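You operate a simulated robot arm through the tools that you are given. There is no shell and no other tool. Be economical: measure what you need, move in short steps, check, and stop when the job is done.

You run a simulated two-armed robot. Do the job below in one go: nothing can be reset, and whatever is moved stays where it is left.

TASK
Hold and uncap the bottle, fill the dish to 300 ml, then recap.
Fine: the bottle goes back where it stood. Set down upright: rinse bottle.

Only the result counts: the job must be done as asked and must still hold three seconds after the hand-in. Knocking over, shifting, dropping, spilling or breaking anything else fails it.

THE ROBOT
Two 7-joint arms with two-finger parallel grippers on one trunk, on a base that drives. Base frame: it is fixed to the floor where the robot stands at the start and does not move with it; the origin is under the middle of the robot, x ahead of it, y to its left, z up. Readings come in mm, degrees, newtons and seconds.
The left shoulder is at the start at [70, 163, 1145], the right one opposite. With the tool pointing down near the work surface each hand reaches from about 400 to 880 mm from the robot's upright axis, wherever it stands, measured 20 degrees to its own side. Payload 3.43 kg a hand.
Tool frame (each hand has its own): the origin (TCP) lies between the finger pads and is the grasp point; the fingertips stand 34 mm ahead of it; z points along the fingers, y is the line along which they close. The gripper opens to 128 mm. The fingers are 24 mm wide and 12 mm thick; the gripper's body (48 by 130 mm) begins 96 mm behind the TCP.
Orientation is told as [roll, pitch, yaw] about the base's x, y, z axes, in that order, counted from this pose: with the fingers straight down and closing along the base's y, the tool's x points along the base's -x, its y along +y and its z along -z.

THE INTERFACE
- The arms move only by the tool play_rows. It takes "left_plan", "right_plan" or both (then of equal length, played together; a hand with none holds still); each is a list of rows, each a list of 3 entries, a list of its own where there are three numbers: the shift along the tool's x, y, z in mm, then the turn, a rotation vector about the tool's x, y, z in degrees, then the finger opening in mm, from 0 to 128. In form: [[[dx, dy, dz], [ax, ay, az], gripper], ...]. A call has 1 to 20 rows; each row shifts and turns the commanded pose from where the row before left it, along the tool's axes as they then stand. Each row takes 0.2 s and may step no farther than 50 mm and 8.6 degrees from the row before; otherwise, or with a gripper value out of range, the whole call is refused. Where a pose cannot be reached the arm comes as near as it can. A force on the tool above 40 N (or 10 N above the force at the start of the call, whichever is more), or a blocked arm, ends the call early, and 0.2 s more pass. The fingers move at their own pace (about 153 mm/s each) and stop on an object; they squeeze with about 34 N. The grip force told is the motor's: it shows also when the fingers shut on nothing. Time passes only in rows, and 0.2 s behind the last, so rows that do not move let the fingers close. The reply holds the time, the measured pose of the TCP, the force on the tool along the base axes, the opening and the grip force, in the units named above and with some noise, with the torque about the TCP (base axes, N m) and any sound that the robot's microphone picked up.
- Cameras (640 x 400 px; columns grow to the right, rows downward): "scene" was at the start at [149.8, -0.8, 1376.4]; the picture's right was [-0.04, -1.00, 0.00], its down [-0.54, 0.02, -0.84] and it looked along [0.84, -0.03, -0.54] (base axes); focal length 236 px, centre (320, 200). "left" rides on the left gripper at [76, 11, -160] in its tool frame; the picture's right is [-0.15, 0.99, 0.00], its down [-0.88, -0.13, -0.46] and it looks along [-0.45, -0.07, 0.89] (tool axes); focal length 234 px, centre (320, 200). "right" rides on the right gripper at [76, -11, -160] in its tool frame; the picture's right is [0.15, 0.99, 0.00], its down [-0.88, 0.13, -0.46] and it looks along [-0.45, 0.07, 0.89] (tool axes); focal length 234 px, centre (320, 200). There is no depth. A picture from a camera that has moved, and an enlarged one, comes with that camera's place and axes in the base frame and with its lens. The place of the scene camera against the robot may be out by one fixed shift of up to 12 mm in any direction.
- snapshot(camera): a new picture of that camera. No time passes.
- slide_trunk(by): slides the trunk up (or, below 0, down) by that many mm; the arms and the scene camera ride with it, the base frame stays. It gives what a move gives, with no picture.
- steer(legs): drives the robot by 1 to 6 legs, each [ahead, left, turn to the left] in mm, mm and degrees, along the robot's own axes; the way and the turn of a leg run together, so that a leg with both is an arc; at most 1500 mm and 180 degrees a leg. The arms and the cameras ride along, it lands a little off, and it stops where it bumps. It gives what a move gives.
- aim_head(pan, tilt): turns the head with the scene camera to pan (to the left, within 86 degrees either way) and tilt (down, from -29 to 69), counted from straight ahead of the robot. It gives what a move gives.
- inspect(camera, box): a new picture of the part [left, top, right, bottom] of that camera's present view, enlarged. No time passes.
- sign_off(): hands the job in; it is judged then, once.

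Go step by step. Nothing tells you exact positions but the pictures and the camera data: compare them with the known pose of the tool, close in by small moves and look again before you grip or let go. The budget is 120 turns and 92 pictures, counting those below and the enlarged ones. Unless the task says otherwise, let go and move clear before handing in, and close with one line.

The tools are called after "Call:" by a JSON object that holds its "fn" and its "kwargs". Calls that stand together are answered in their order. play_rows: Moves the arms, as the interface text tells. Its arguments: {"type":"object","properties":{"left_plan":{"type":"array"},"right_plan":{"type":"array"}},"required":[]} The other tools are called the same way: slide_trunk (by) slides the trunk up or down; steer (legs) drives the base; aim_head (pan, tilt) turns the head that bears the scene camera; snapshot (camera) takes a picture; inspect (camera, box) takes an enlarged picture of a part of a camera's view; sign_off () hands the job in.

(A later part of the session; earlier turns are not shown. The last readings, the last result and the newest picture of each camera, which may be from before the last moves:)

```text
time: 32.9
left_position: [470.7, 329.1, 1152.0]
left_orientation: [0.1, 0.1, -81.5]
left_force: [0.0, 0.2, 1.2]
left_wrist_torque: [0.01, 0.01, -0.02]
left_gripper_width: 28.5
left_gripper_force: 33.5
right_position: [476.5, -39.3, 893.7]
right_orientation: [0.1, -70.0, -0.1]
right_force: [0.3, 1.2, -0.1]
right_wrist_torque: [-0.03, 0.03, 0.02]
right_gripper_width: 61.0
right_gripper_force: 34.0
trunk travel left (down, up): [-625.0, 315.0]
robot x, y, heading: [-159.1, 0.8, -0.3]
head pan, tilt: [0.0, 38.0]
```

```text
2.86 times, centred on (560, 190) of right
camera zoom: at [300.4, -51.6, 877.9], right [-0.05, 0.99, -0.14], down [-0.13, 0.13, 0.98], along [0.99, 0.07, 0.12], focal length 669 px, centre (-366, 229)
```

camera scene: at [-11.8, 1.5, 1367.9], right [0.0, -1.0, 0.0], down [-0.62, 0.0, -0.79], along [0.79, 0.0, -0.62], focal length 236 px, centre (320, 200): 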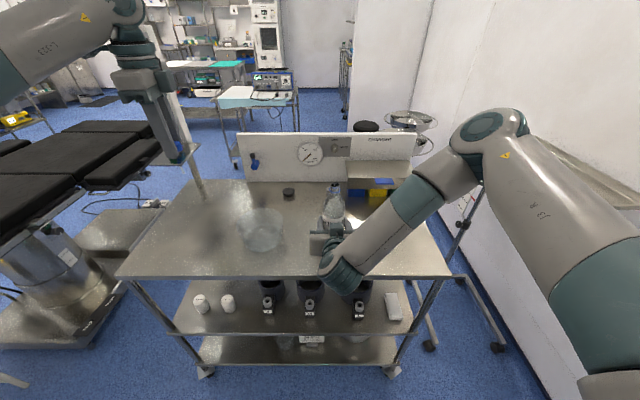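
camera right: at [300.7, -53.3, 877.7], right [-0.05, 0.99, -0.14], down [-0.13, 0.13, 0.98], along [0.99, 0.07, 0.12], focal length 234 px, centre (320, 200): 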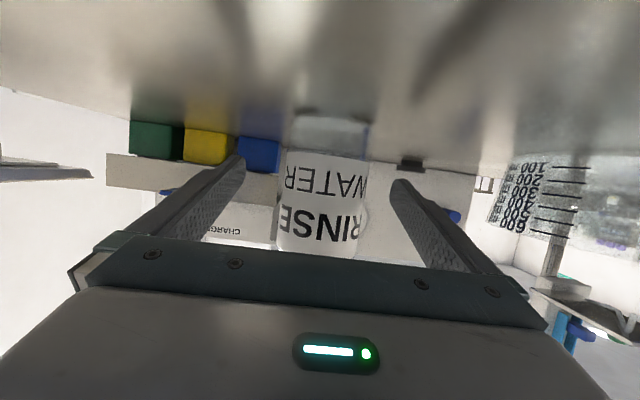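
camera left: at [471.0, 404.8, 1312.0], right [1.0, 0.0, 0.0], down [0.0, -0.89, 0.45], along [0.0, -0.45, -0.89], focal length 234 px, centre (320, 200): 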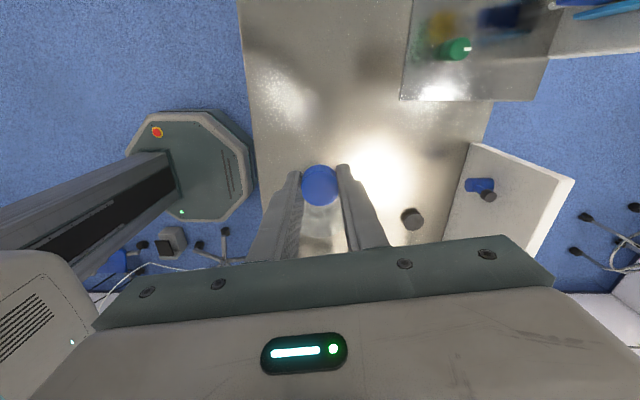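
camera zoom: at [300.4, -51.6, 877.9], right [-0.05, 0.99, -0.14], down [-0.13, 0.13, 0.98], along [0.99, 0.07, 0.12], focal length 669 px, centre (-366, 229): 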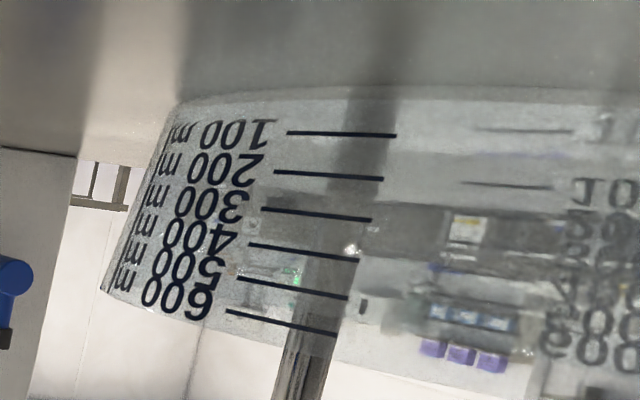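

The scale reads well from the right camera in this pose (marks 100–600 ml), so I can pour, come back and read. First I lift the bottle straight up 100 mm.

Call:
{"fn": "play_rows", "kwargs": {"right_plan": [[[-9.4, 0, -3.42], [0, 0, 0], 50], [[-18.8, 0, -6.84], [0, 0, 0], 50], [[-32.9, 0, -11.97], [0, 0, 0], 50], [[-32.9, 0, -11.97], [0, 0, 0], 50], [[0, 0, 0], [0, 0, 0], 50], [[0, 0, 0], [0, 0, 0], 50]]}}

Call:
{"fn": "inspect", "kwargs": {"camera": "scene", "box": [290, 140, 390, 250]}}

Call:
{"fn": "snapshot", "kwargs": {"camera": "right"}}

```text
time: 34.3
left_position: [470.3, 329.8, 1151.1]
left_orientation: [-0.1, 0.1, -81.5]
left_force: [-1.0, 0.0, 0.5]
left_wrist_torque: [-0.01, 0.01, -0.01]
left_gripper_width: 28.5
left_gripper_force: 34.4
right_position: [476.8, -39.8, 995.2]
right_orientation: [0.0, -69.9, -0.1]
right_force: [0.6, 0.5, -4.7]
right_wrist_torque: [-0.03, 0.0, -0.05]
right_gripper_width: 61.1
right_gripper_force: 34.1
trunk travel left (down, up): [-625.0, 315.0]
robot x, y, heading: [-160.8, 3.7, 0.2]
head pan, tilt: [0.0, 38.0]
```

```text
3.64 times, centred on (340, 195) of scene
camera zoom: at [-11.6, 2.3, 1367.9], right [0.0, -1.0, 0.0], down [-0.62, 0.0, -0.79], along [0.79, 0.0, -0.62], focal length 857 px, centre (247, 218)
```

zoom: 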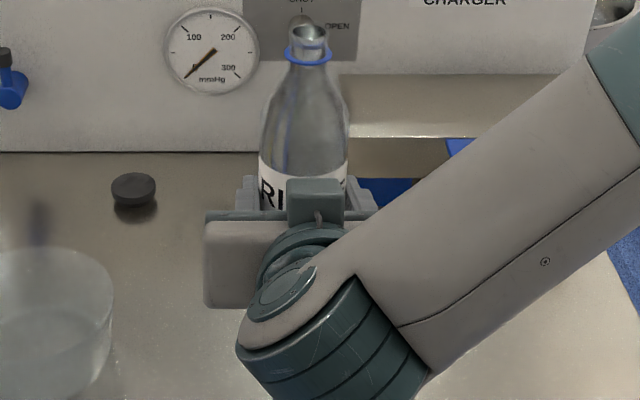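

```text
55 pictures are left
camera right: at [300.2, -51.3, 978.7], right [-0.05, 0.99, -0.14], down [-0.13, 0.13, 0.98], along [0.99, 0.07, 0.12], focal length 234 px, centre (320, 200)
```

right: 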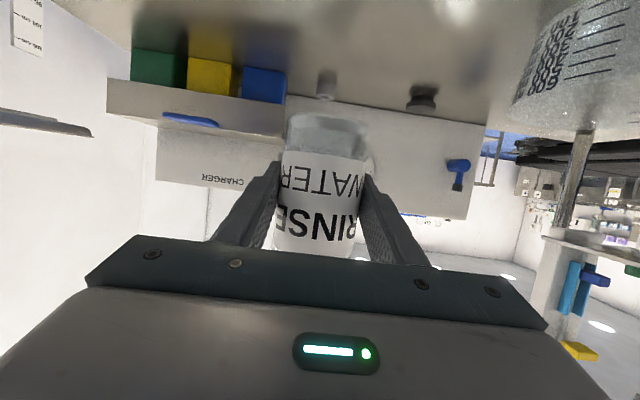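

The bottle is up and weighs about 4.7 N. I carry it next to the dish and tilt to 40° while still high.

Call:
{"fn": "play_rows", "kwargs": {"right_plan": [[[1.1, 22.1, -3.05], [0, 0, 0], 50], [[1.1, 22.1, -3.05], [0, 0, 0], 50], [[1.1, 22.1, -3.05], [0, 0, 0], 50], [[1.1, 22.1, -3.05], [0, 0, 0], 50], [[0, 0, 0], [0, 0, 0], 50], [[0, 0, 0], [1.71, 0, -4.7], 50], [[0, 0, 0], [1.71, 0, -4.7], 50], [[0, 0, 0], [1.71, 0, -4.7], 50], [[0, 0, 0], [1.71, 0, -4.7], 50], [[0, 0, 0], [1.71, 0, -4.7], 50], [[0, 0, 0], [1.71, 0, -4.7], 50], [[0, 0, 0], [1.71, 0, -4.7], 50], [[0, 0, 0], [1.71, 0, -4.7], 50], [[0, 0, 0], [0, 0, 0], 50]]}}

Call:
{"fn": "snapshot", "kwargs": {"camera": "scene"}}

Call:
{"fn": "snapshot", "kwargs": {"camera": "right"}}

```text
time: 37.3
left_position: [470.5, 330.5, 1151.4]
left_orientation: [0.0, 0.1, -81.4]
left_force: [-0.2, -1.0, 0.2]
left_wrist_torque: [-0.02, 0.03, 0.01]
left_gripper_width: 28.6
left_gripper_force: 33.9
right_position: [463.2, 49.1, 992.8]
right_orientation: [-67.9, -45.8, 60.4]
right_force: [-0.4, 0.6, -4.4]
right_wrist_torque: [-0.07, -0.02, -0.06]
right_gripper_width: 61.1
right_gripper_force: 33.7
trunk travel left (down, up): [-625.0, 315.0]
robot x, y, heading: [-161.0, -0.5, 0.1]
head pan, tilt: [0.0, 38.0]
```

```text
54 pictures are left
camera scene: at [-11.2, 2.1, 1367.8], right [0.0, -1.0, 0.0], down [-0.62, 0.0, -0.79], along [0.79, 0.0, -0.62], focal length 236 px, centre (320, 200)
```

scene: 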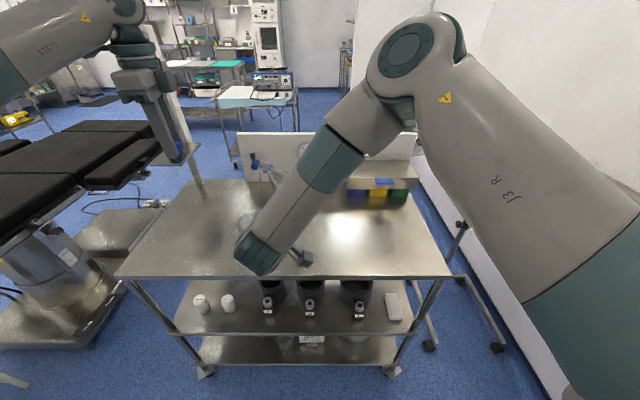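

```text
53 pictures are left
camera right: at [287.6, 28.9, 988.3], right [-0.05, 0.67, -0.74], down [-0.13, 0.73, 0.67], along [0.99, 0.13, 0.05], focal length 234 px, centre (320, 200)
```

right: 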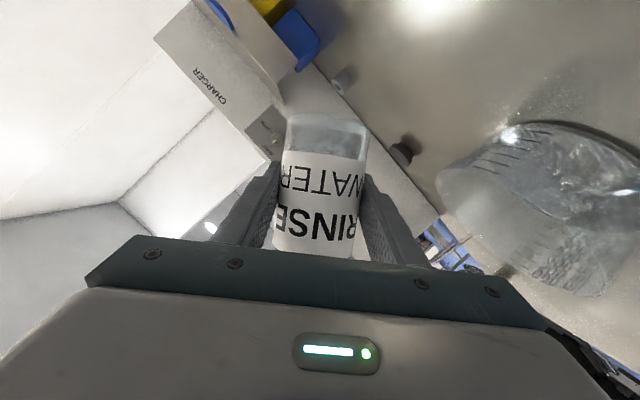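

Tilt at 40° is as planned, nothing spilt. I lower the bottle so that its mouth is over the dish, and shift the left hand toward the robot so its camera sees the dish.

Call:
{"fn": "play_rows", "kwargs": {"left_plan": [[[6.65, -44.5, 0], [0, 0, 0], 20], [[6.65, -44.5, 0], [0, 0, 0], 20], [[6.65, -44.5, 0], [0, 0, 0], 20], [[6.65, -44.5, 0], [0, 0, 0], 20], [[0, 0, 0], [0, 0, 0], 20]], "right_plan": [[[14.2, 12.7, 5.2], [0, 0, 0], 50], [[14.2, 12.7, 5.2], [0, 0, 0], 50], [[14.2, 12.7, 5.2], [0, 0, 0], 50], [[14.2, 12.7, 5.2], [0, 0, 0], 50], [[0, 0, 0], [0, 0, 0], 50]]}}

Call:
{"fn": "snapshot", "kwargs": {"camera": "left"}}

Call:
{"fn": "snapshot", "kwargs": {"camera": "scene"}}

Call:
{"fn": "snapshot", "kwargs": {"camera": "right"}}

```text
time: 38.5
left_position: [292.1, 330.8, 1150.8]
left_orientation: [-0.1, -0.1, -81.4]
left_force: [-0.3, -0.7, -0.4]
left_wrist_torque: [-0.01, 0.02, 0.0]
left_gripper_width: 28.4
left_gripper_force: 34.0
right_position: [464.7, 47.8, 914.0]
right_orientation: [-67.7, -46.0, 60.5]
right_force: [0.8, -0.1, -3.9]
right_wrist_torque: [-0.09, 0.03, 0.0]
right_gripper_width: 60.8
right_gripper_force: 34.4
trunk travel left (down, up): [-625.0, 315.0]
robot x, y, heading: [-159.6, -2.6, -0.1]
head pan, tilt: [0.0, 38.0]
```

```text
52 pictures are left
camera left: at [291.8, 406.3, 1310.8], right [1.0, 0.0, 0.0], down [0.0, -0.89, 0.46], along [0.0, -0.46, -0.89], focal length 234 px, centre (320, 200)
```

left: 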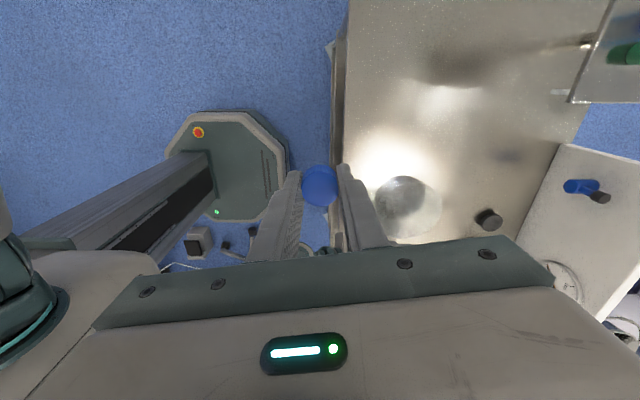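

```text
51 pictures are left
camera scene: at [-10.5, 1.8, 1367.7], right [0.0, -1.0, 0.0], down [-0.62, 0.0, -0.79], along [0.79, 0.0, -0.62], focal length 236 px, centre (320, 200)
```

scene: 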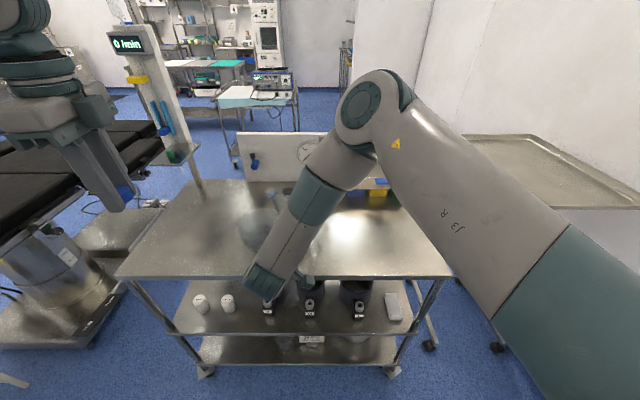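

```text
50 pictures are left
camera right: at [288.4, 28.4, 909.0], right [-0.05, 0.67, -0.74], down [-0.13, 0.73, 0.67], along [0.99, 0.13, 0.05], focal length 234 px, centre (320, 200)
```

right: 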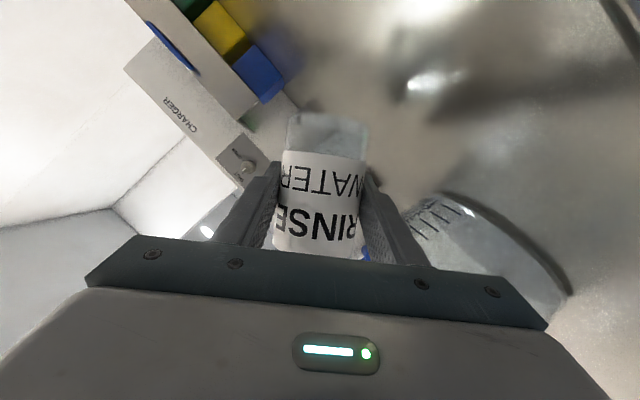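

Call:
{"fn": "inspect", "kwargs": {"camera": "left", "box": [350, 150, 470, 250]}}

Call:
{"fn": "inspect", "kwargs": {"camera": "scene", "box": [220, 170, 340, 270]}}

```text
4.00 times, centred on (410, 200) of left
camera zoom: at [291.8, 406.3, 1310.8], right [1.0, 0.0, 0.0], down [0.0, -0.89, 0.46], along [0.0, -0.46, -0.89], focal length 937 px, centre (-40, 200)
```

zoom: 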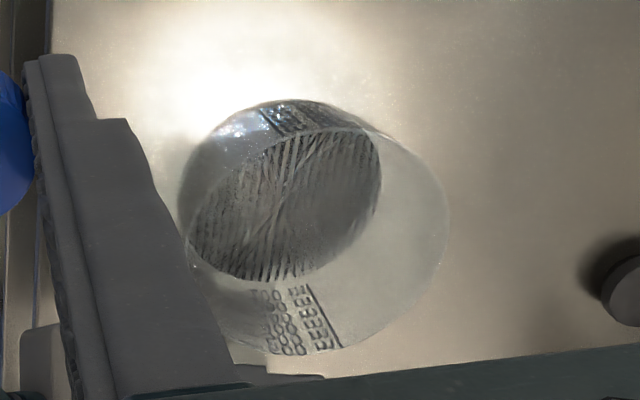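

```text
4.00 times, centred on (280, 220) of scene
camera zoom: at [-10.5, 1.8, 1367.7], right [0.0, -1.0, 0.0], down [-0.62, 0.0, -0.79], along [0.79, 0.0, -0.62], focal length 943 px, centre (480, 120)
```

zoom: 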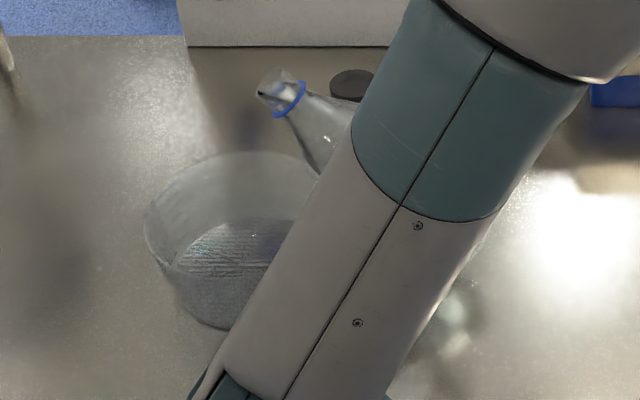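

Water already flows at 40° and goes into the dish. I hold still for a moment to see whether it is still flowing.

Call:
{"fn": "play_rows", "kwargs": {"right_plan": [[[0, 0, 0], [0, 0, 0], 50], [[0, 0, 0], [0, 0, 0], 50]]}}

Call:
{"fn": "inspect", "kwargs": {"camera": "left", "box": [350, 150, 470, 250]}}

Call:
{"fn": "inspect", "kwargs": {"camera": "scene", "box": [240, 170, 320, 240]}}

Call:
{"fn": "inspect", "kwargs": {"camera": "right", "box": [380, 180, 580, 320]}}

```text
time: 39.1
left_position: [291.8, 332.2, 1150.5]
left_orientation: [-0.1, 0.0, -81.4]
left_force: [-0.2, 0.6, 0.5]
left_wrist_torque: [-0.02, 0.01, 0.03]
left_gripper_width: 28.3
left_gripper_force: 34.9
right_position: [464.3, 48.2, 913.5]
right_orientation: [-67.7, -46.0, 60.4]
right_force: [0.5, 0.4, -3.9]
right_wrist_torque: [-0.09, 0.02, -0.01]
right_gripper_width: 61.0
right_gripper_force: 33.5
trunk travel left (down, up): [-625.0, 315.0]
robot x, y, heading: [-159.3, 2.2, 0.2]
head pan, tilt: [0.0, 38.0]
```

```text
4.00 times, centred on (410, 200) of left
camera zoom: at [291.4, 406.9, 1310.9], right [1.0, 0.0, 0.0], down [0.0, -0.89, 0.46], along [0.0, -0.46, -0.89], focal length 937 px, centre (-40, 200)
```

zoom: 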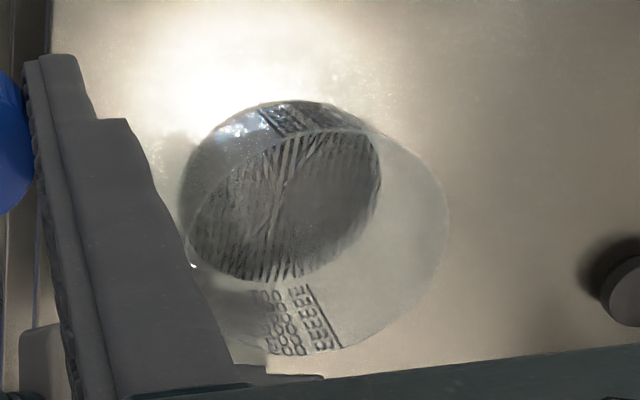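

```text
5.71 times, centred on (280, 205) of scene
camera zoom: at [-11.3, 2.5, 1367.8], right [0.0, -1.0, 0.0], down [-0.62, 0.0, -0.79], along [0.79, 0.0, -0.62], focal length 1347 px, centre (549, 171)
```

zoom: 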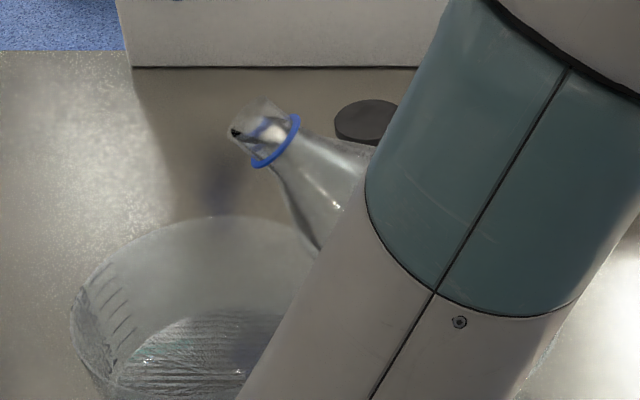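

```text
2.86 times, centred on (480, 250) of right
camera zoom: at [287.9, 28.9, 909.5], right [-0.05, 0.67, -0.74], down [-0.13, 0.73, 0.67], along [0.99, 0.13, 0.05], focal length 669 px, centre (-137, 57)
```

zoom: 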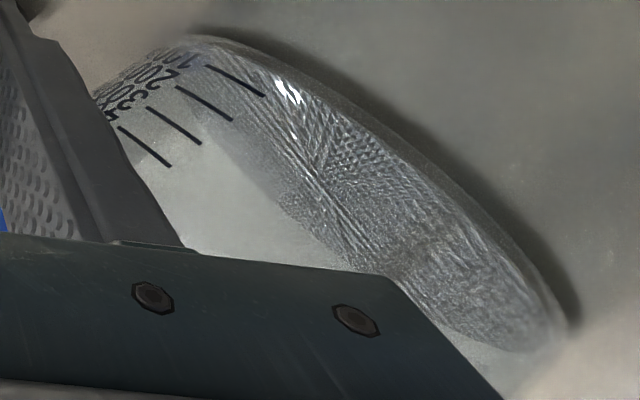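

The flow has stopped at about 100–150 ml. I tilt in small steps about the mouth and read the scale after each one.

Call:
{"fn": "play_rows", "kwargs": {"right_plan": [[[-0.17, -7.01, -0.06], [1.026, 0, -2.82], 50], [[-0.17, -7.01, -0.06], [1.026, 0, -2.82], 50], [[-0.17, -7.01, -0.06], [1.026, 0, -2.82], 50], [[0, 0, 0], [0, 0, 0], 50], [[0, 0, 0], [0, 0, 0], 50], [[0, 0, 0], [0, 0, 0], 50], [[0, 0, 0], [0, 0, 0], 50]]}}

Call:
{"fn": "snapshot", "kwargs": {"camera": "right"}}

Call:
{"fn": "inspect", "kwargs": {"camera": "scene", "box": [240, 170, 320, 240]}}

```text
time: 40.7
left_position: [291.6, 331.1, 1150.9]
left_orientation: [-0.1, -0.1, -81.4]
left_force: [0.0, 0.4, 0.5]
left_wrist_torque: [-0.01, 0.02, 0.01]
left_gripper_width: 28.3
left_gripper_force: 33.9
right_position: [464.7, 34.3, 928.9]
right_orientation: [-73.3, -38.0, 64.2]
right_force: [0.4, -0.7, -4.5]
right_wrist_torque: [-0.08, 0.01, 0.02]
right_gripper_width: 61.2
right_gripper_force: 33.8
trunk travel left (down, up): [-625.0, 315.0]
robot x, y, heading: [-156.1, 2.8, -0.1]
head pan, tilt: [0.0, 38.0]
```

```text
44 pictures are left
camera right: at [287.8, 13.5, 927.4], right [-0.05, 0.54, -0.84], down [-0.13, 0.83, 0.55], along [0.99, 0.13, 0.03], focal length 234 px, centre (320, 200)
```

right: 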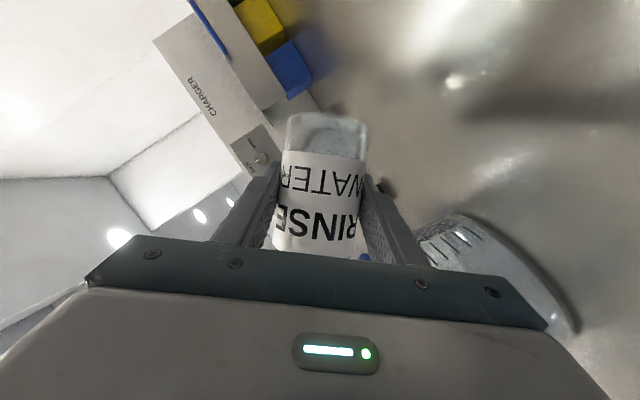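

```text
5.71 times, centred on (280, 205) of scene
camera zoom: at [-11.4, 2.5, 1367.9], right [0.0, -1.0, 0.0], down [-0.62, 0.0, -0.79], along [0.79, 0.0, -0.62], focal length 1347 px, centre (549, 171)
```

zoom: 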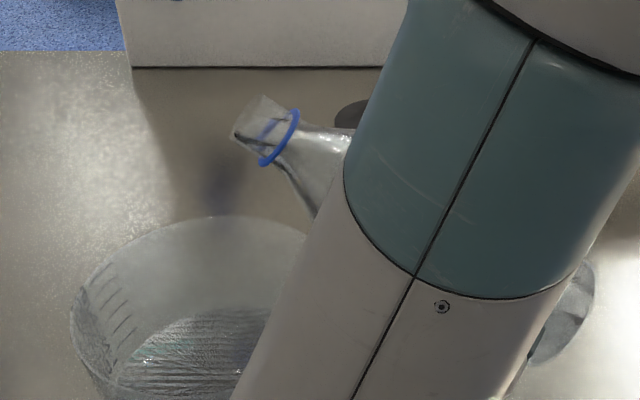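

Call:
{"fn": "inspect", "kwargs": {"camera": "right", "box": [260, 90, 400, 180]}}

Call:
{"fn": "inspect", "kwargs": {"camera": "right", "box": [400, 190, 580, 330]}}

```text
4.44 times, centred on (330, 135) of right
camera zoom: at [287.8, 13.5, 927.4], right [-0.05, 0.54, -0.84], down [-0.13, 0.83, 0.55], along [0.99, 0.13, 0.03], focal length 1041 px, centre (276, 489)
```

zoom: 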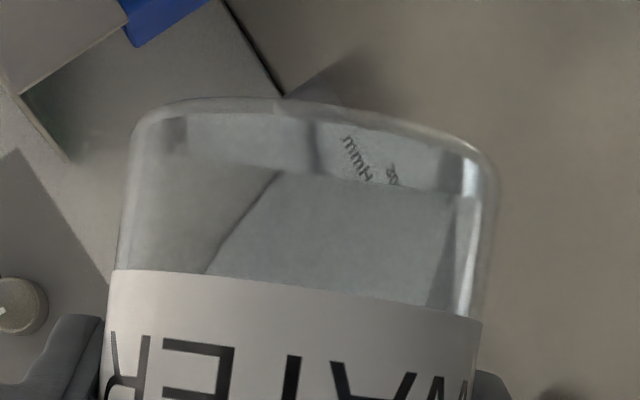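

```text
2.86 times, centred on (490, 260) of right
camera zoom: at [287.8, 13.5, 927.4], right [-0.05, 0.54, -0.84], down [-0.13, 0.83, 0.55], along [0.99, 0.13, 0.03], focal length 669 px, centre (-166, 29)
```

zoom: 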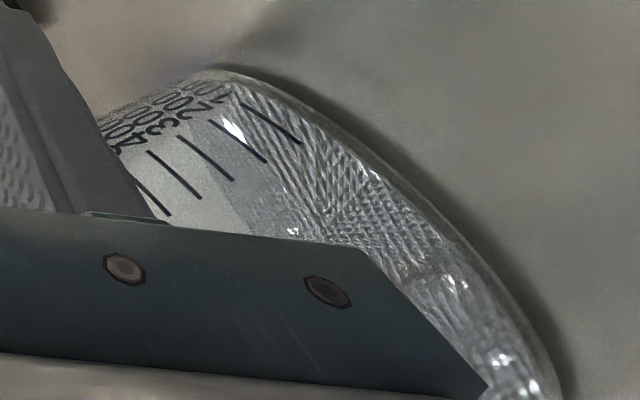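

The dish may hold more than I thought (scale seems near 200–300 ml), and steep views mislead. I bring the bottle back upright and read the scale level-on.

Call:
{"fn": "play_rows", "kwargs": {"right_plan": [[[-0.17, 7.01, -0.06], [-1.026, 0, 2.82], 50], [[-0.17, 7.01, -0.06], [-1.026, 0, 2.82], 50], [[-0.17, 7.01, -0.06], [-1.026, 0, 2.82], 50], [[-14.2, -12.7, -5.2], [0, 0, 0], 50], [[-14.2, -12.7, -5.2], [0, 0, 0], 50], [[-14.2, -12.7, -5.2], [0, 0, 0], 50], [[-14.2, -12.7, -5.2], [0, 0, 0], 50], [[0, 0, 0], [-1.71, 0, 4.7], 50], [[0, 0, 0], [-1.71, 0, 4.7], 50], [[0, 0, 0], [-1.71, 0, 4.7], 50], [[0, 0, 0], [-1.71, 0, 4.7], 50], [[0, 0, 0], [-1.71, 0, 4.7], 50], [[0, 0, 0], [-1.71, 0, 4.7], 50], [[0, 0, 0], [-1.71, 0, 4.7], 50], [[0, 0, 0], [-1.71, 0, 4.7], 50], [[-1.1, -22.1, 3.05], [0, 0, 0], 50], [[-1.1, -22.1, 3.05], [0, 0, 0], 50], [[-1.1, -22.1, 3.05], [0, 0, 0], 50], [[-1.1, -22.1, 3.05], [0, 0, 0], 50], [[0, 0, 0], [0, 0, 0], 50]]}}

Call:
{"fn": "play_rows", "kwargs": {"right_plan": [[[28.2, 0, 10.26], [0, 0, 0], 50], [[28.2, 0, 10.26], [0, 0, 0], 50], [[28.2, 0, 10.26], [0, 0, 0], 50], [[0, 0, 0], [0, 0, 0], 50], [[0, 0, 0], [0, 0, 0], 50]]}}

Call:
{"fn": "inspect", "kwargs": {"camera": "right", "box": [480, 110, 640, 240]}}

```text
time: 44.9
left_position: [291.1, 332.6, 1151.1]
left_orientation: [0.0, 0.0, -81.4]
left_force: [0.0, -0.4, -0.1]
left_wrist_torque: [-0.07, -0.03, 0.02]
left_gripper_width: 28.5
left_gripper_force: 34.3
right_position: [477.1, -38.8, 993.6]
right_orientation: [-0.2, -69.9, 0.2]
right_force: [0.4, 0.1, -3.4]
right_wrist_torque: [-0.01, 0.02, -0.02]
right_gripper_width: 61.1
right_gripper_force: 34.0
trunk travel left (down, up): [-625.0, 315.0]
robot x, y, heading: [-158.9, -0.4, -0.0]
head pan, tilt: [0.0, 38.0]
```

```text
time: 46.1
left_position: [291.7, 331.2, 1150.5]
left_orientation: [0.0, 0.0, -81.5]
left_force: [-0.6, 0.8, 0.1]
left_wrist_torque: [0.03, -0.01, 0.03]
left_gripper_width: 28.4
left_gripper_force: 34.1
right_position: [476.5, -39.7, 902.8]
right_orientation: [0.0, -70.0, -0.1]
right_force: [0.6, 0.9, -4.6]
right_wrist_torque: [0.06, 0.01, -0.01]
right_gripper_width: 61.2
right_gripper_force: 34.3
trunk travel left (down, up): [-625.0, 315.0]
robot x, y, heading: [-156.7, 1.0, 0.0]
head pan, tilt: [0.0, 38.0]
```

```text
3.08 times, centred on (560, 175) of right
camera zoom: at [300.6, -50.9, 886.6], right [-0.05, 0.99, -0.14], down [-0.13, 0.13, 0.98], along [0.99, 0.07, 0.12], focal length 720 px, centre (-418, 277)
```

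zoom: 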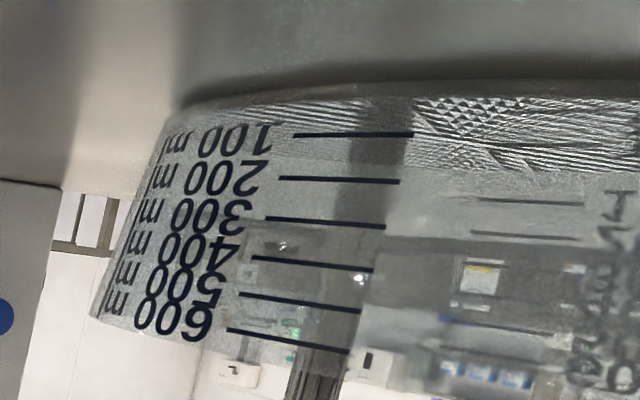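

Call:
{"fn": "inspect", "kwargs": {"camera": "right", "box": [540, 130, 610, 180]}}

```text
8.00 times, centred on (575, 155) of right
camera zoom: at [300.6, -50.9, 886.6], right [-0.05, 0.99, -0.14], down [-0.13, 0.13, 0.98], along [0.99, 0.07, 0.12], focal length 1873 px, centre (-1720, 560)
```

zoom: 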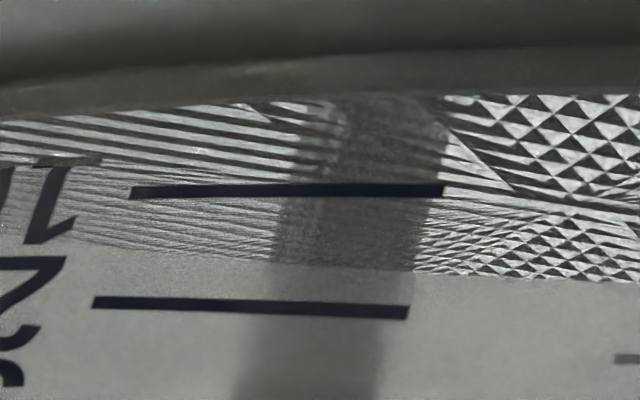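

The near waterline sits right at the 100 ml mark, so 200 ml more is needed. I go back to the pouring pose and tilt further.

Call:
{"fn": "play_rows", "kwargs": {"right_plan": [[[-28.2, 0, -10.26], [0, 0, 0], 50], [[-28.2, 0, -10.26], [0, 0, 0], 50], [[-28.2, 0, -10.26], [0, 0, 0], 50], [[1.1, 22.1, -3.05], [0, 0, 0], 50], [[1.1, 22.1, -3.05], [0, 0, 0], 50], [[1.1, 22.1, -3.05], [0, 0, 0], 50], [[1.1, 22.1, -3.05], [0, 0, 0], 50], [[0, 0, 0], [1.71, 0, -4.7], 50], [[0, 0, 0], [1.71, 0, -4.7], 50], [[0, 0, 0], [1.71, 0, -4.7], 50], [[0, 0, 0], [1.71, 0, -4.7], 50], [[0, 0, 0], [1.71, 0, -4.7], 50], [[0, 0, 0], [1.71, 0, -4.7], 50], [[0, 0, 0], [1.71, 0, -4.7], 50], [[0, 0, 0], [1.71, 0, -4.7], 50], [[14.2, 12.7, 5.2], [0, 0, 0], 50], [[14.2, 12.7, 5.2], [0, 0, 0], 50], [[14.2, 12.7, 5.2], [0, 0, 0], 50], [[14.2, 12.7, 5.2], [0, 0, 0], 50], [[0, 0, 0], [0, 0, 0], 50]]}}

Call:
{"fn": "play_rows", "kwargs": {"right_plan": [[[-0.17, -7.01, -0.06], [1.026, 0, -2.82], 50], [[-0.17, -7.01, -0.06], [1.026, 0, -2.82], 50], [[-0.17, -7.01, -0.06], [1.026, 0, -2.82], 50], [[-0.17, -7.01, -0.06], [1.026, 0, -2.82], 50], [[-0.17, -7.01, -0.06], [1.026, 0, -2.82], 50], [[0, 0, 0], [0, 0, 0], 50], [[0, 0, 0], [0, 0, 0], 50]]}}

Call:
{"fn": "inspect", "kwargs": {"camera": "scene", "box": [235, 170, 315, 250]}}

```text
time: 50.3
left_position: [289.8, 331.5, 1150.6]
left_orientation: [0.0, 0.0, -81.4]
left_force: [0.4, 0.1, -0.2]
left_wrist_torque: [0.02, -0.01, -0.02]
left_gripper_width: 28.2
left_gripper_force: 33.9
right_position: [464.2, 48.3, 913.2]
right_orientation: [-67.8, -46.0, 60.4]
right_force: [-0.3, -0.6, -3.9]
right_wrist_torque: [-0.09, 0.0, 0.03]
right_gripper_width: 61.0
right_gripper_force: 34.2
trunk travel left (down, up): [-625.0, 315.0]
robot x, y, heading: [-161.2, 2.2, 0.1]
head pan, tilt: [0.0, 38.0]
```

```text
time: 51.9
left_position: [291.6, 331.6, 1151.2]
left_orientation: [0.0, 0.0, -81.3]
left_force: [-0.4, 0.2, 0.1]
left_wrist_torque: [0.02, 0.03, -0.01]
left_gripper_width: 28.5
left_gripper_force: 33.7
right_position: [463.8, 25.2, 938.8]
right_orientation: [-76.5, -32.6, 66.0]
right_force: [-0.2, -0.4, -4.3]
right_wrist_torque: [-0.07, 0.01, -0.03]
right_gripper_width: 61.0
right_gripper_force: 34.3
trunk travel left (down, up): [-625.0, 315.0]
robot x, y, heading: [-158.8, -2.7, -0.0]
head pan, tilt: [0.0, 38.0]
```

```text
5.00 times, centred on (275, 210) of scene
camera zoom: at [-11.5, 2.5, 1367.9], right [0.0, -1.0, 0.0], down [-0.62, 0.0, -0.79], along [0.79, 0.0, -0.62], focal length 1179 px, centre (545, 150)
```

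zoom: 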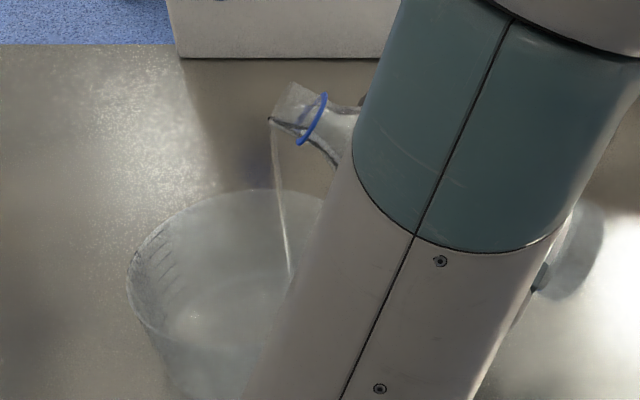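

A thin, clean stream now runs into the dish at 55°. I hold for 2 s and look at the level.

Call:
{"fn": "play_rows", "kwargs": {"right_plan": [[[0, 0, 0], [0, 0, 0], 50], [[0, 0, 0], [0, 0, 0], 50], [[0, 0, 0], [0, 0, 0], 50], [[0, 0, 0], [0, 0, 0], 50], [[0, 0, 0], [0, 0, 0], 50], [[0, 0, 0], [0, 0, 0], 50], [[0, 0, 0], [0, 0, 0], 50], [[0, 0, 0], [0, 0, 0], 50]]}}

Call:
{"fn": "inspect", "kwargs": {"camera": "scene", "box": [235, 170, 315, 250]}}

Call:
{"fn": "snapshot", "kwargs": {"camera": "right"}}

```text
time: 53.7
left_position: [291.1, 331.4, 1149.4]
left_orientation: [0.0, 0.1, -81.4]
left_force: [0.6, -0.3, -0.5]
left_wrist_torque: [0.01, 0.0, -0.05]
left_gripper_width: 28.6
left_gripper_force: 34.0
right_position: [465.3, 25.5, 940.7]
right_orientation: [-76.4, -32.6, 66.1]
right_force: [0.3, -0.2, -4.1]
right_wrist_torque: [-0.08, -0.01, 0.0]
right_gripper_width: 61.2
right_gripper_force: 33.8
trunk travel left (down, up): [-625.0, 315.0]
robot x, y, heading: [-159.1, 1.3, 0.2]
head pan, tilt: [0.0, 38.0]
```

```text
5.00 times, centred on (275, 210) of scene
camera zoom: at [-11.4, 2.5, 1367.9], right [0.0, -1.0, 0.0], down [-0.62, 0.0, -0.79], along [0.79, 0.0, -0.62], focal length 1179 px, centre (545, 150)
```

zoom: 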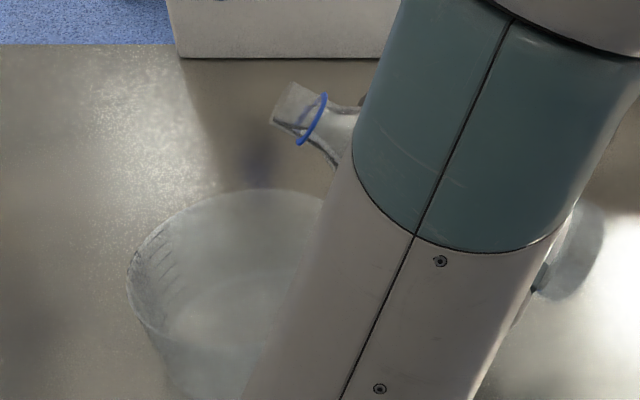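

```text
36 pictures are left
camera right: at [287.5, 4.6, 940.2], right [-0.05, 0.45, -0.89], down [-0.13, 0.88, 0.46], along [0.99, 0.14, 0.01], focal length 234 px, centre (320, 200)
```

right: 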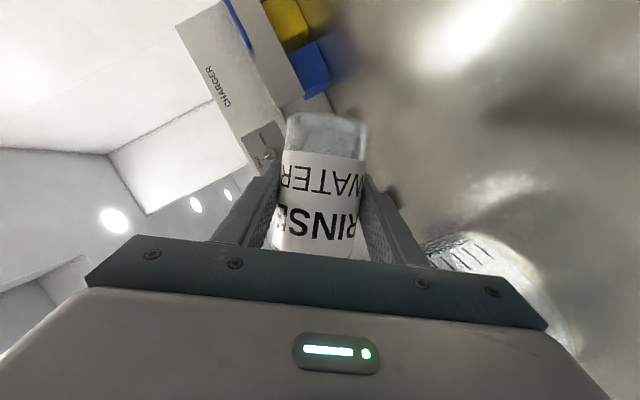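

The flow stops by itself at each tilt, so the amount is well controllable. I tilt on to 64°.

Call:
{"fn": "play_rows", "kwargs": {"right_plan": [[[-0.17, -7.01, -0.06], [1.026, 0, -2.82], 50], [[-0.17, -7.01, -0.06], [1.026, 0, -2.82], 50], [[-0.17, -7.01, -0.06], [1.026, 0, -2.82], 50], [[0, 0, 0], [0, 0, 0], 50], [[0, 0, 0], [0, 0, 0], 50], [[0, 0, 0], [0, 0, 0], 50], [[0, 0, 0], [0, 0, 0], 50], [[0, 0, 0], [0, 0, 0], 50], [[0, 0, 0], [0, 0, 0], 50], [[0, 0, 0], [0, 0, 0], 50]]}}

Call:
{"fn": "inspect", "kwargs": {"camera": "scene", "box": [235, 170, 315, 250]}}

Call:
{"fn": "inspect", "kwargs": {"camera": "right", "box": [410, 210, 550, 310]}}

```text
time: 55.9
left_position: [291.8, 330.4, 1150.8]
left_orientation: [0.0, 0.1, -81.4]
left_force: [0.5, -0.6, 0.0]
left_wrist_torque: [0.02, -0.02, 0.01]
left_gripper_width: 28.5
left_gripper_force: 33.8
right_position: [463.7, 15.3, 958.1]
right_orientation: [-80.5, -24.3, 67.8]
right_force: [0.6, 0.1, -4.7]
right_wrist_torque: [-0.1, 0.0, 0.0]
right_gripper_width: 61.1
right_gripper_force: 33.8
trunk travel left (down, up): [-625.0, 315.0]
robot x, y, heading: [-157.1, -0.7, -0.2]
head pan, tilt: [0.0, 38.0]
```

```text
5.00 times, centred on (275, 210) of scene
camera zoom: at [-11.4, 2.5, 1367.9], right [0.0, -1.0, 0.0], down [-0.62, 0.0, -0.79], along [0.79, 0.0, -0.62], focal length 1179 px, centre (545, 150)
```

zoom: 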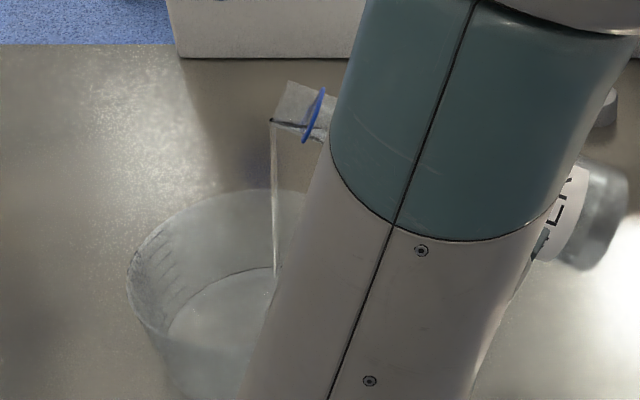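

```text
4.00 times, centred on (480, 260) of right
camera zoom: at [287.1, -5.4, 961.6], right [-0.05, 0.31, -0.95], down [-0.13, 0.94, 0.31], along [0.99, 0.14, -0.01], focal length 937 px, centre (-320, -40)
```

zoom: 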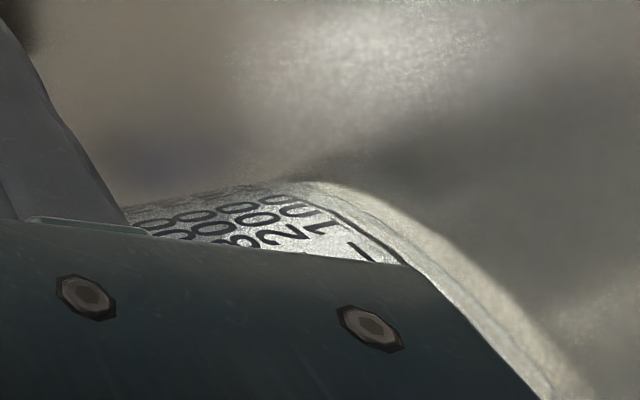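

Still flowing at 64°. I wait 2.4 s more and check.

Call:
{"fn": "play_rows", "kwargs": {"right_plan": [[[0, 0, 0], [0, 0, 0], 50], [[0, 0, 0], [0, 0, 0], 50], [[0, 0, 0], [0, 0, 0], 50], [[0, 0, 0], [0, 0, 0], 50], [[0, 0, 0], [0, 0, 0], 50], [[0, 0, 0], [0, 0, 0], 50], [[0, 0, 0], [0, 0, 0], 50], [[0, 0, 0], [0, 0, 0], 50], [[0, 0, 0], [0, 0, 0], 50], [[0, 0, 0], [0, 0, 0], 50]]}}

Call:
{"fn": "inspect", "kwargs": {"camera": "scene", "box": [245, 185, 305, 255]}}

```text
time: 58.1
left_position: [292.4, 332.0, 1151.1]
left_orientation: [0.0, 0.0, -81.4]
left_force: [-0.2, -0.1, 0.8]
left_wrist_torque: [0.0, 0.04, 0.03]
left_gripper_width: 28.4
left_gripper_force: 33.8
right_position: [464.1, 15.9, 958.5]
right_orientation: [-80.6, -24.3, 67.9]
right_force: [0.0, -0.1, -4.0]
right_wrist_torque: [-0.11, 0.04, 0.03]
right_gripper_width: 61.0
right_gripper_force: 34.4
trunk travel left (down, up): [-625.0, 315.0]
robot x, y, heading: [-160.2, 1.0, 0.1]
head pan, tilt: [0.0, 38.0]
```

```text
5.71 times, centred on (275, 220) of scene
camera zoom: at [-11.4, 2.5, 1367.9], right [0.0, -1.0, 0.0], down [-0.62, 0.0, -0.79], along [0.79, 0.0, -0.62], focal length 1347 px, centre (577, 86)
```

zoom: 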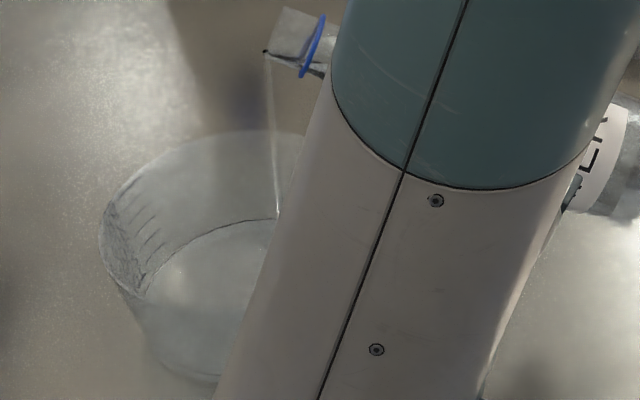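

The level is just below the 200 ml tick and a stream still runs. I keep holding.

Call:
{"fn": "play_rows", "kwargs": {"right_plan": [[[0, 0, 0], [0, 0, 0], 50], [[0, 0, 0], [0, 0, 0], 50], [[0, 0, 0], [0, 0, 0], 50], [[0, 0, 0], [0, 0, 0], 50], [[0, 0, 0], [0, 0, 0], 50], [[0, 0, 0], [0, 0, 0], 50], [[0, 0, 0], [0, 0, 0], 50], [[0, 0, 0], [0, 0, 0], 50], [[0, 0, 0], [0, 0, 0], 50], [[0, 0, 0], [0, 0, 0], 50], [[0, 0, 0], [0, 0, 0], 50], [[0, 0, 0], [0, 0, 0], 50]]}}

Call:
{"fn": "inspect", "kwargs": {"camera": "scene", "box": [245, 185, 305, 255]}}

Call:
{"fn": "inspect", "kwargs": {"camera": "scene", "box": [250, 205, 275, 225]}}

```text
time: 60.7
left_position: [291.2, 331.8, 1149.8]
left_orientation: [-0.1, 0.0, -81.4]
left_force: [0.7, 0.7, -0.5]
left_wrist_torque: [0.04, 0.02, -0.05]
left_gripper_width: 28.3
left_gripper_force: 34.1
right_position: [464.4, 15.1, 957.5]
right_orientation: [-80.5, -24.3, 67.9]
right_force: [1.5, 0.8, -3.8]
right_wrist_torque: [-0.1, 0.03, 0.01]
right_gripper_width: 61.0
right_gripper_force: 34.1
trunk travel left (down, up): [-625.0, 315.0]
robot x, y, heading: [-157.9, 1.8, -0.2]
head pan, tilt: [0.0, 38.0]
```

```text
5.71 times, centred on (275, 220) of scene
camera zoom: at [-11.4, 2.5, 1367.9], right [0.0, -1.0, 0.0], down [-0.62, 0.0, -0.79], along [0.79, 0.0, -0.62], focal length 1347 px, centre (577, 86)
```

zoom: 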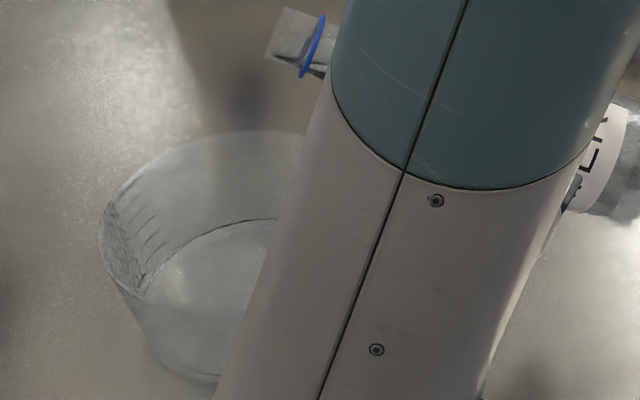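

```text
16.00 times, centred on (262, 215) of scene
camera zoom: at [-11.4, 2.5, 1367.9], right [0.0, -1.0, 0.0], down [-0.62, 0.0, -0.79], along [0.79, 0.0, -0.62], focal length 3772 px, centre (1240, -40)
```

zoom: 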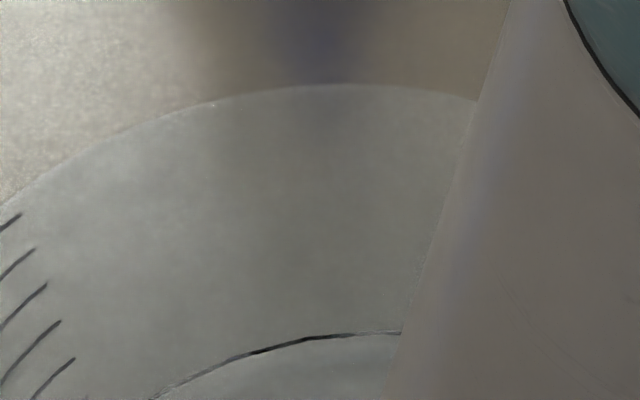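

Call:
{"fn": "inspect", "kwargs": {"camera": "scene", "box": [242, 212, 272, 236]}}

```text
16.00 times, centred on (257, 224) of scene
camera zoom: at [-11.4, 2.5, 1367.9], right [0.0, -1.0, 0.0], down [-0.62, 0.0, -0.79], along [0.79, 0.0, -0.62], focal length 3772 px, centre (1328, -184)
```

zoom: 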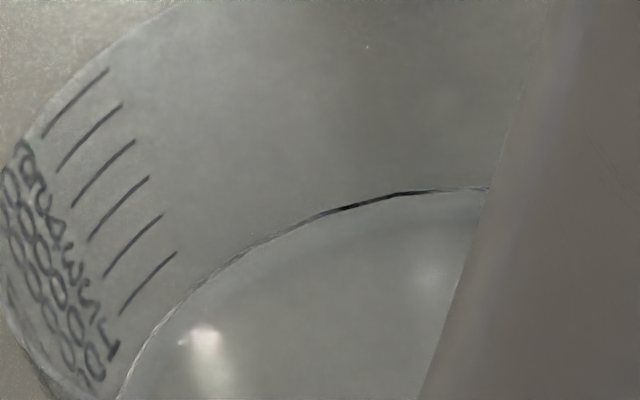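

Call:
{"fn": "inspect", "kwargs": {"camera": "left", "box": [370, 165, 450, 240]}}

```text
5.33 times, centred on (410, 202) of left
camera zoom: at [291.3, 407.0, 1310.9], right [1.0, 0.0, 0.0], down [0.0, -0.89, 0.46], along [0.0, -0.46, -0.89], focal length 1249 px, centre (-160, 187)
```

zoom: 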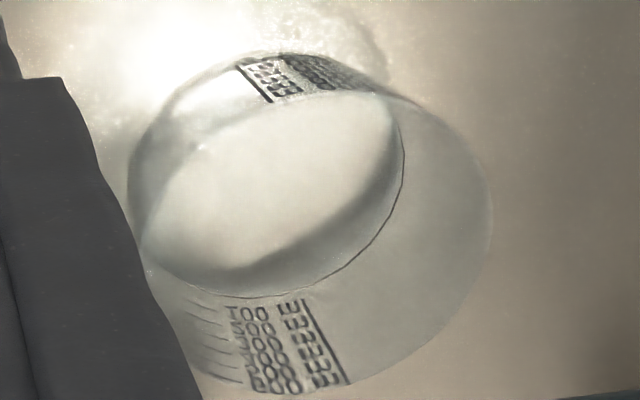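

All six scale ticks are still above the water, so the dish holds a bit under 100 ml. I tilt on to 73° and hold.

Call:
{"fn": "play_rows", "kwargs": {"right_plan": [[[-0.17, -7.01, -0.06], [1.026, 0, -2.82], 50], [[-0.17, -7.01, -0.06], [1.026, 0, -2.82], 50], [[-0.17, -7.01, -0.06], [1.026, 0, -2.82], 50], [[0, 0, 0], [0, 0, 0], 50], [[0, 0, 0], [0, 0, 0], 50], [[0, 0, 0], [0, 0, 0], 50], [[0, 0, 0], [0, 0, 0], 50], [[0, 0, 0], [0, 0, 0], 50], [[0, 0, 0], [0, 0, 0], 50], [[0, 0, 0], [0, 0, 0], 50], [[0, 0, 0], [0, 0, 0], 50], [[0, 0, 0], [0, 0, 0], 50]]}}

Call:
{"fn": "inspect", "kwargs": {"camera": "scene", "box": [240, 180, 290, 240]}}

Call:
{"fn": "inspect", "kwargs": {"camera": "left", "box": [370, 165, 450, 240]}}

```text
time: 63.3
left_position: [291.1, 330.8, 1150.3]
left_orientation: [0.0, 0.0, -81.4]
left_force: [-0.6, 0.5, 0.2]
left_wrist_torque: [-0.03, -0.02, 0.0]
left_gripper_width: 28.4
left_gripper_force: 34.4
right_position: [464.1, 8.5, 978.0]
right_orientation: [-83.9, -15.9, 69.1]
right_force: [0.2, -0.1, -4.7]
right_wrist_torque: [-0.05, 0.01, 0.02]
right_gripper_width: 61.3
right_gripper_force: 34.5
trunk travel left (down, up): [-625.0, 315.0]
robot x, y, heading: [-156.0, -1.2, -0.1]
head pan, tilt: [0.0, 38.0]
```

```text
6.67 times, centred on (265, 210) of scene
camera zoom: at [-11.4, 2.5, 1367.9], right [0.0, -1.0, 0.0], down [-0.62, 0.0, -0.79], along [0.79, 0.0, -0.62], focal length 1572 px, centre (687, 133)
```

zoom: 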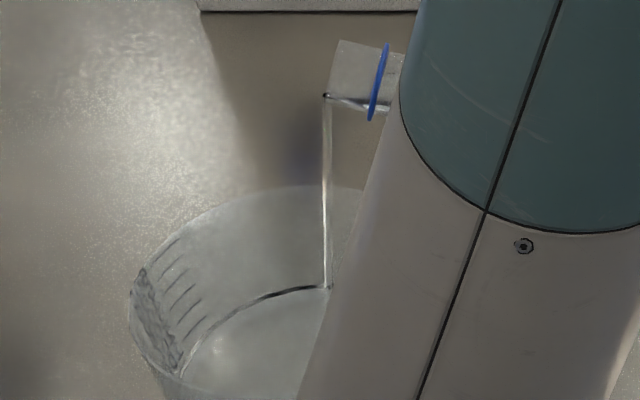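

```text
5.33 times, centred on (410, 202) of left
camera zoom: at [291.3, 407.0, 1310.9], right [1.0, 0.0, 0.0], down [0.0, -0.89, 0.46], along [0.0, -0.46, -0.89], focal length 1249 px, centre (-160, 187)
```

zoom: 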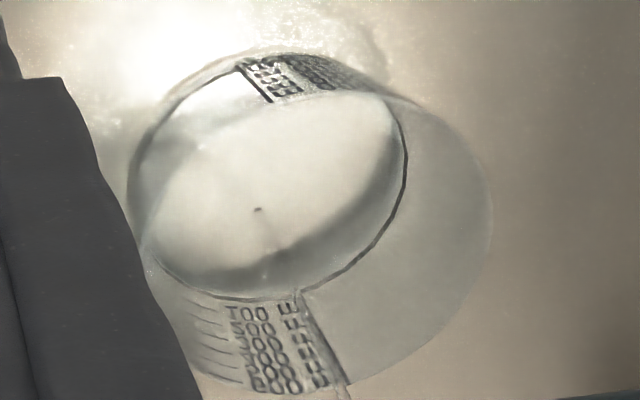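

Level is at about the 100 ml tick and the stream is steady. I hold 4 s more.

Call:
{"fn": "play_rows", "kwargs": {"right_plan": [[[0, 0, 0], [0, 0, 0], 50], [[0, 0, 0], [0, 0, 0], 50], [[0, 0, 0], [0, 0, 0], 50], [[0, 0, 0], [0, 0, 0], 50], [[0, 0, 0], [0, 0, 0], 50], [[0, 0, 0], [0, 0, 0], 50], [[0, 0, 0], [0, 0, 0], 50], [[0, 0, 0], [0, 0, 0], 50], [[0, 0, 0], [0, 0, 0], 50], [[0, 0, 0], [0, 0, 0], 50], [[0, 0, 0], [0, 0, 0], 50], [[0, 0, 0], [0, 0, 0], 50], [[0, 0, 0], [0, 0, 0], 50], [[0, 0, 0], [0, 0, 0], 50], [[0, 0, 0], [0, 0, 0], 50], [[0, 0, 0], [0, 0, 0], 50], [[0, 0, 0], [0, 0, 0], 50], [[0, 0, 0], [0, 0, 0], 50], [[0, 0, 0], [0, 0, 0], 50]]}}

Call:
{"fn": "inspect", "kwargs": {"camera": "scene", "box": [240, 180, 290, 240]}}

```text
time: 67.3
left_position: [291.5, 331.3, 1149.1]
left_orientation: [-0.1, 0.0, -81.4]
left_force: [-0.2, 1.0, -0.8]
left_wrist_torque: [0.01, 0.0, 0.0]
left_gripper_width: 28.4
left_gripper_force: 34.4
right_position: [463.2, 8.5, 978.3]
right_orientation: [-84.0, -16.0, 69.1]
right_force: [0.3, -0.4, -4.8]
right_wrist_torque: [-0.09, 0.01, -0.02]
right_gripper_width: 61.5
right_gripper_force: 34.6
trunk travel left (down, up): [-625.0, 315.0]
robot x, y, heading: [-157.7, 2.3, -0.1]
head pan, tilt: [0.0, 38.0]
```

```text
6.67 times, centred on (265, 210) of scene
camera zoom: at [-11.4, 2.5, 1367.9], right [0.0, -1.0, 0.0], down [-0.62, 0.0, -0.79], along [0.79, 0.0, -0.62], focal length 1572 px, centre (687, 133)
```

zoom: 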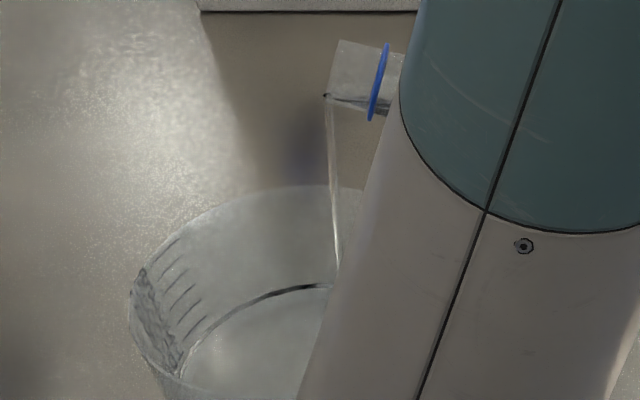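

The flow is tapering with the level near 100 ml. I tilt on to 82° and hold.

Call:
{"fn": "play_rows", "kwargs": {"right_plan": [[[-0.17, -7.01, -0.06], [1.026, 0, -2.82], 50], [[-0.17, -7.01, -0.06], [1.026, 0, -2.82], 50], [[-0.17, -7.01, -0.06], [1.026, 0, -2.82], 50], [[0, 0, 0], [0, 0, 0], 50], [[0, 0, 0], [0, 0, 0], 50], [[0, 0, 0], [0, 0, 0], 50], [[0, 0, 0], [0, 0, 0], 50], [[0, 0, 0], [0, 0, 0], 50], [[0, 0, 0], [0, 0, 0], 50], [[0, 0, 0], [0, 0, 0], 50], [[0, 0, 0], [0, 0, 0], 50], [[0, 0, 0], [0, 0, 0], 50], [[0, 0, 0], [0, 0, 0], 50], [[0, 0, 0], [0, 0, 0], 50], [[0, 0, 0], [0, 0, 0], 50]]}}

Call:
{"fn": "inspect", "kwargs": {"camera": "scene", "box": [240, 180, 290, 240]}}

```text
time: 70.5
left_position: [291.2, 330.7, 1151.2]
left_orientation: [0.0, 0.1, -81.4]
left_force: [-0.8, 0.1, -0.7]
left_wrist_torque: [0.0, 0.0, -0.02]
left_gripper_width: 28.0
left_gripper_force: 33.6
right_position: [463.6, 2.9, 998.9]
right_orientation: [-87.3, -7.5, 69.8]
right_force: [0.4, 0.0, -4.1]
right_wrist_torque: [-0.09, -0.02, -0.02]
right_gripper_width: 61.2
right_gripper_force: 33.9
trunk travel left (down, up): [-625.0, 315.0]
robot x, y, heading: [-157.6, -0.2, -0.1]
head pan, tilt: [0.0, 38.0]
```

```text
6.67 times, centred on (265, 210) of scene
camera zoom: at [-11.4, 2.5, 1367.9], right [0.0, -1.0, 0.0], down [-0.62, 0.0, -0.79], along [0.79, 0.0, -0.62], focal length 1572 px, centre (687, 133)
```

zoom: 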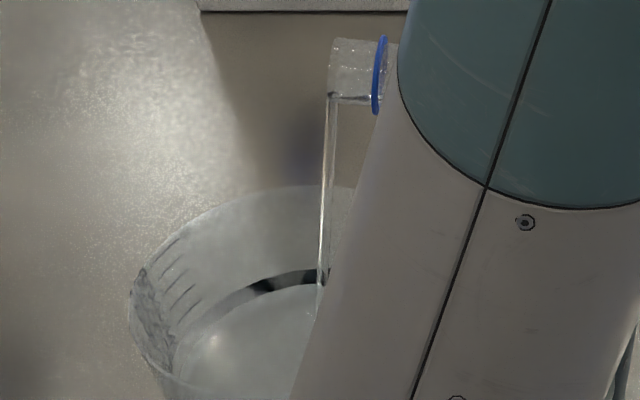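

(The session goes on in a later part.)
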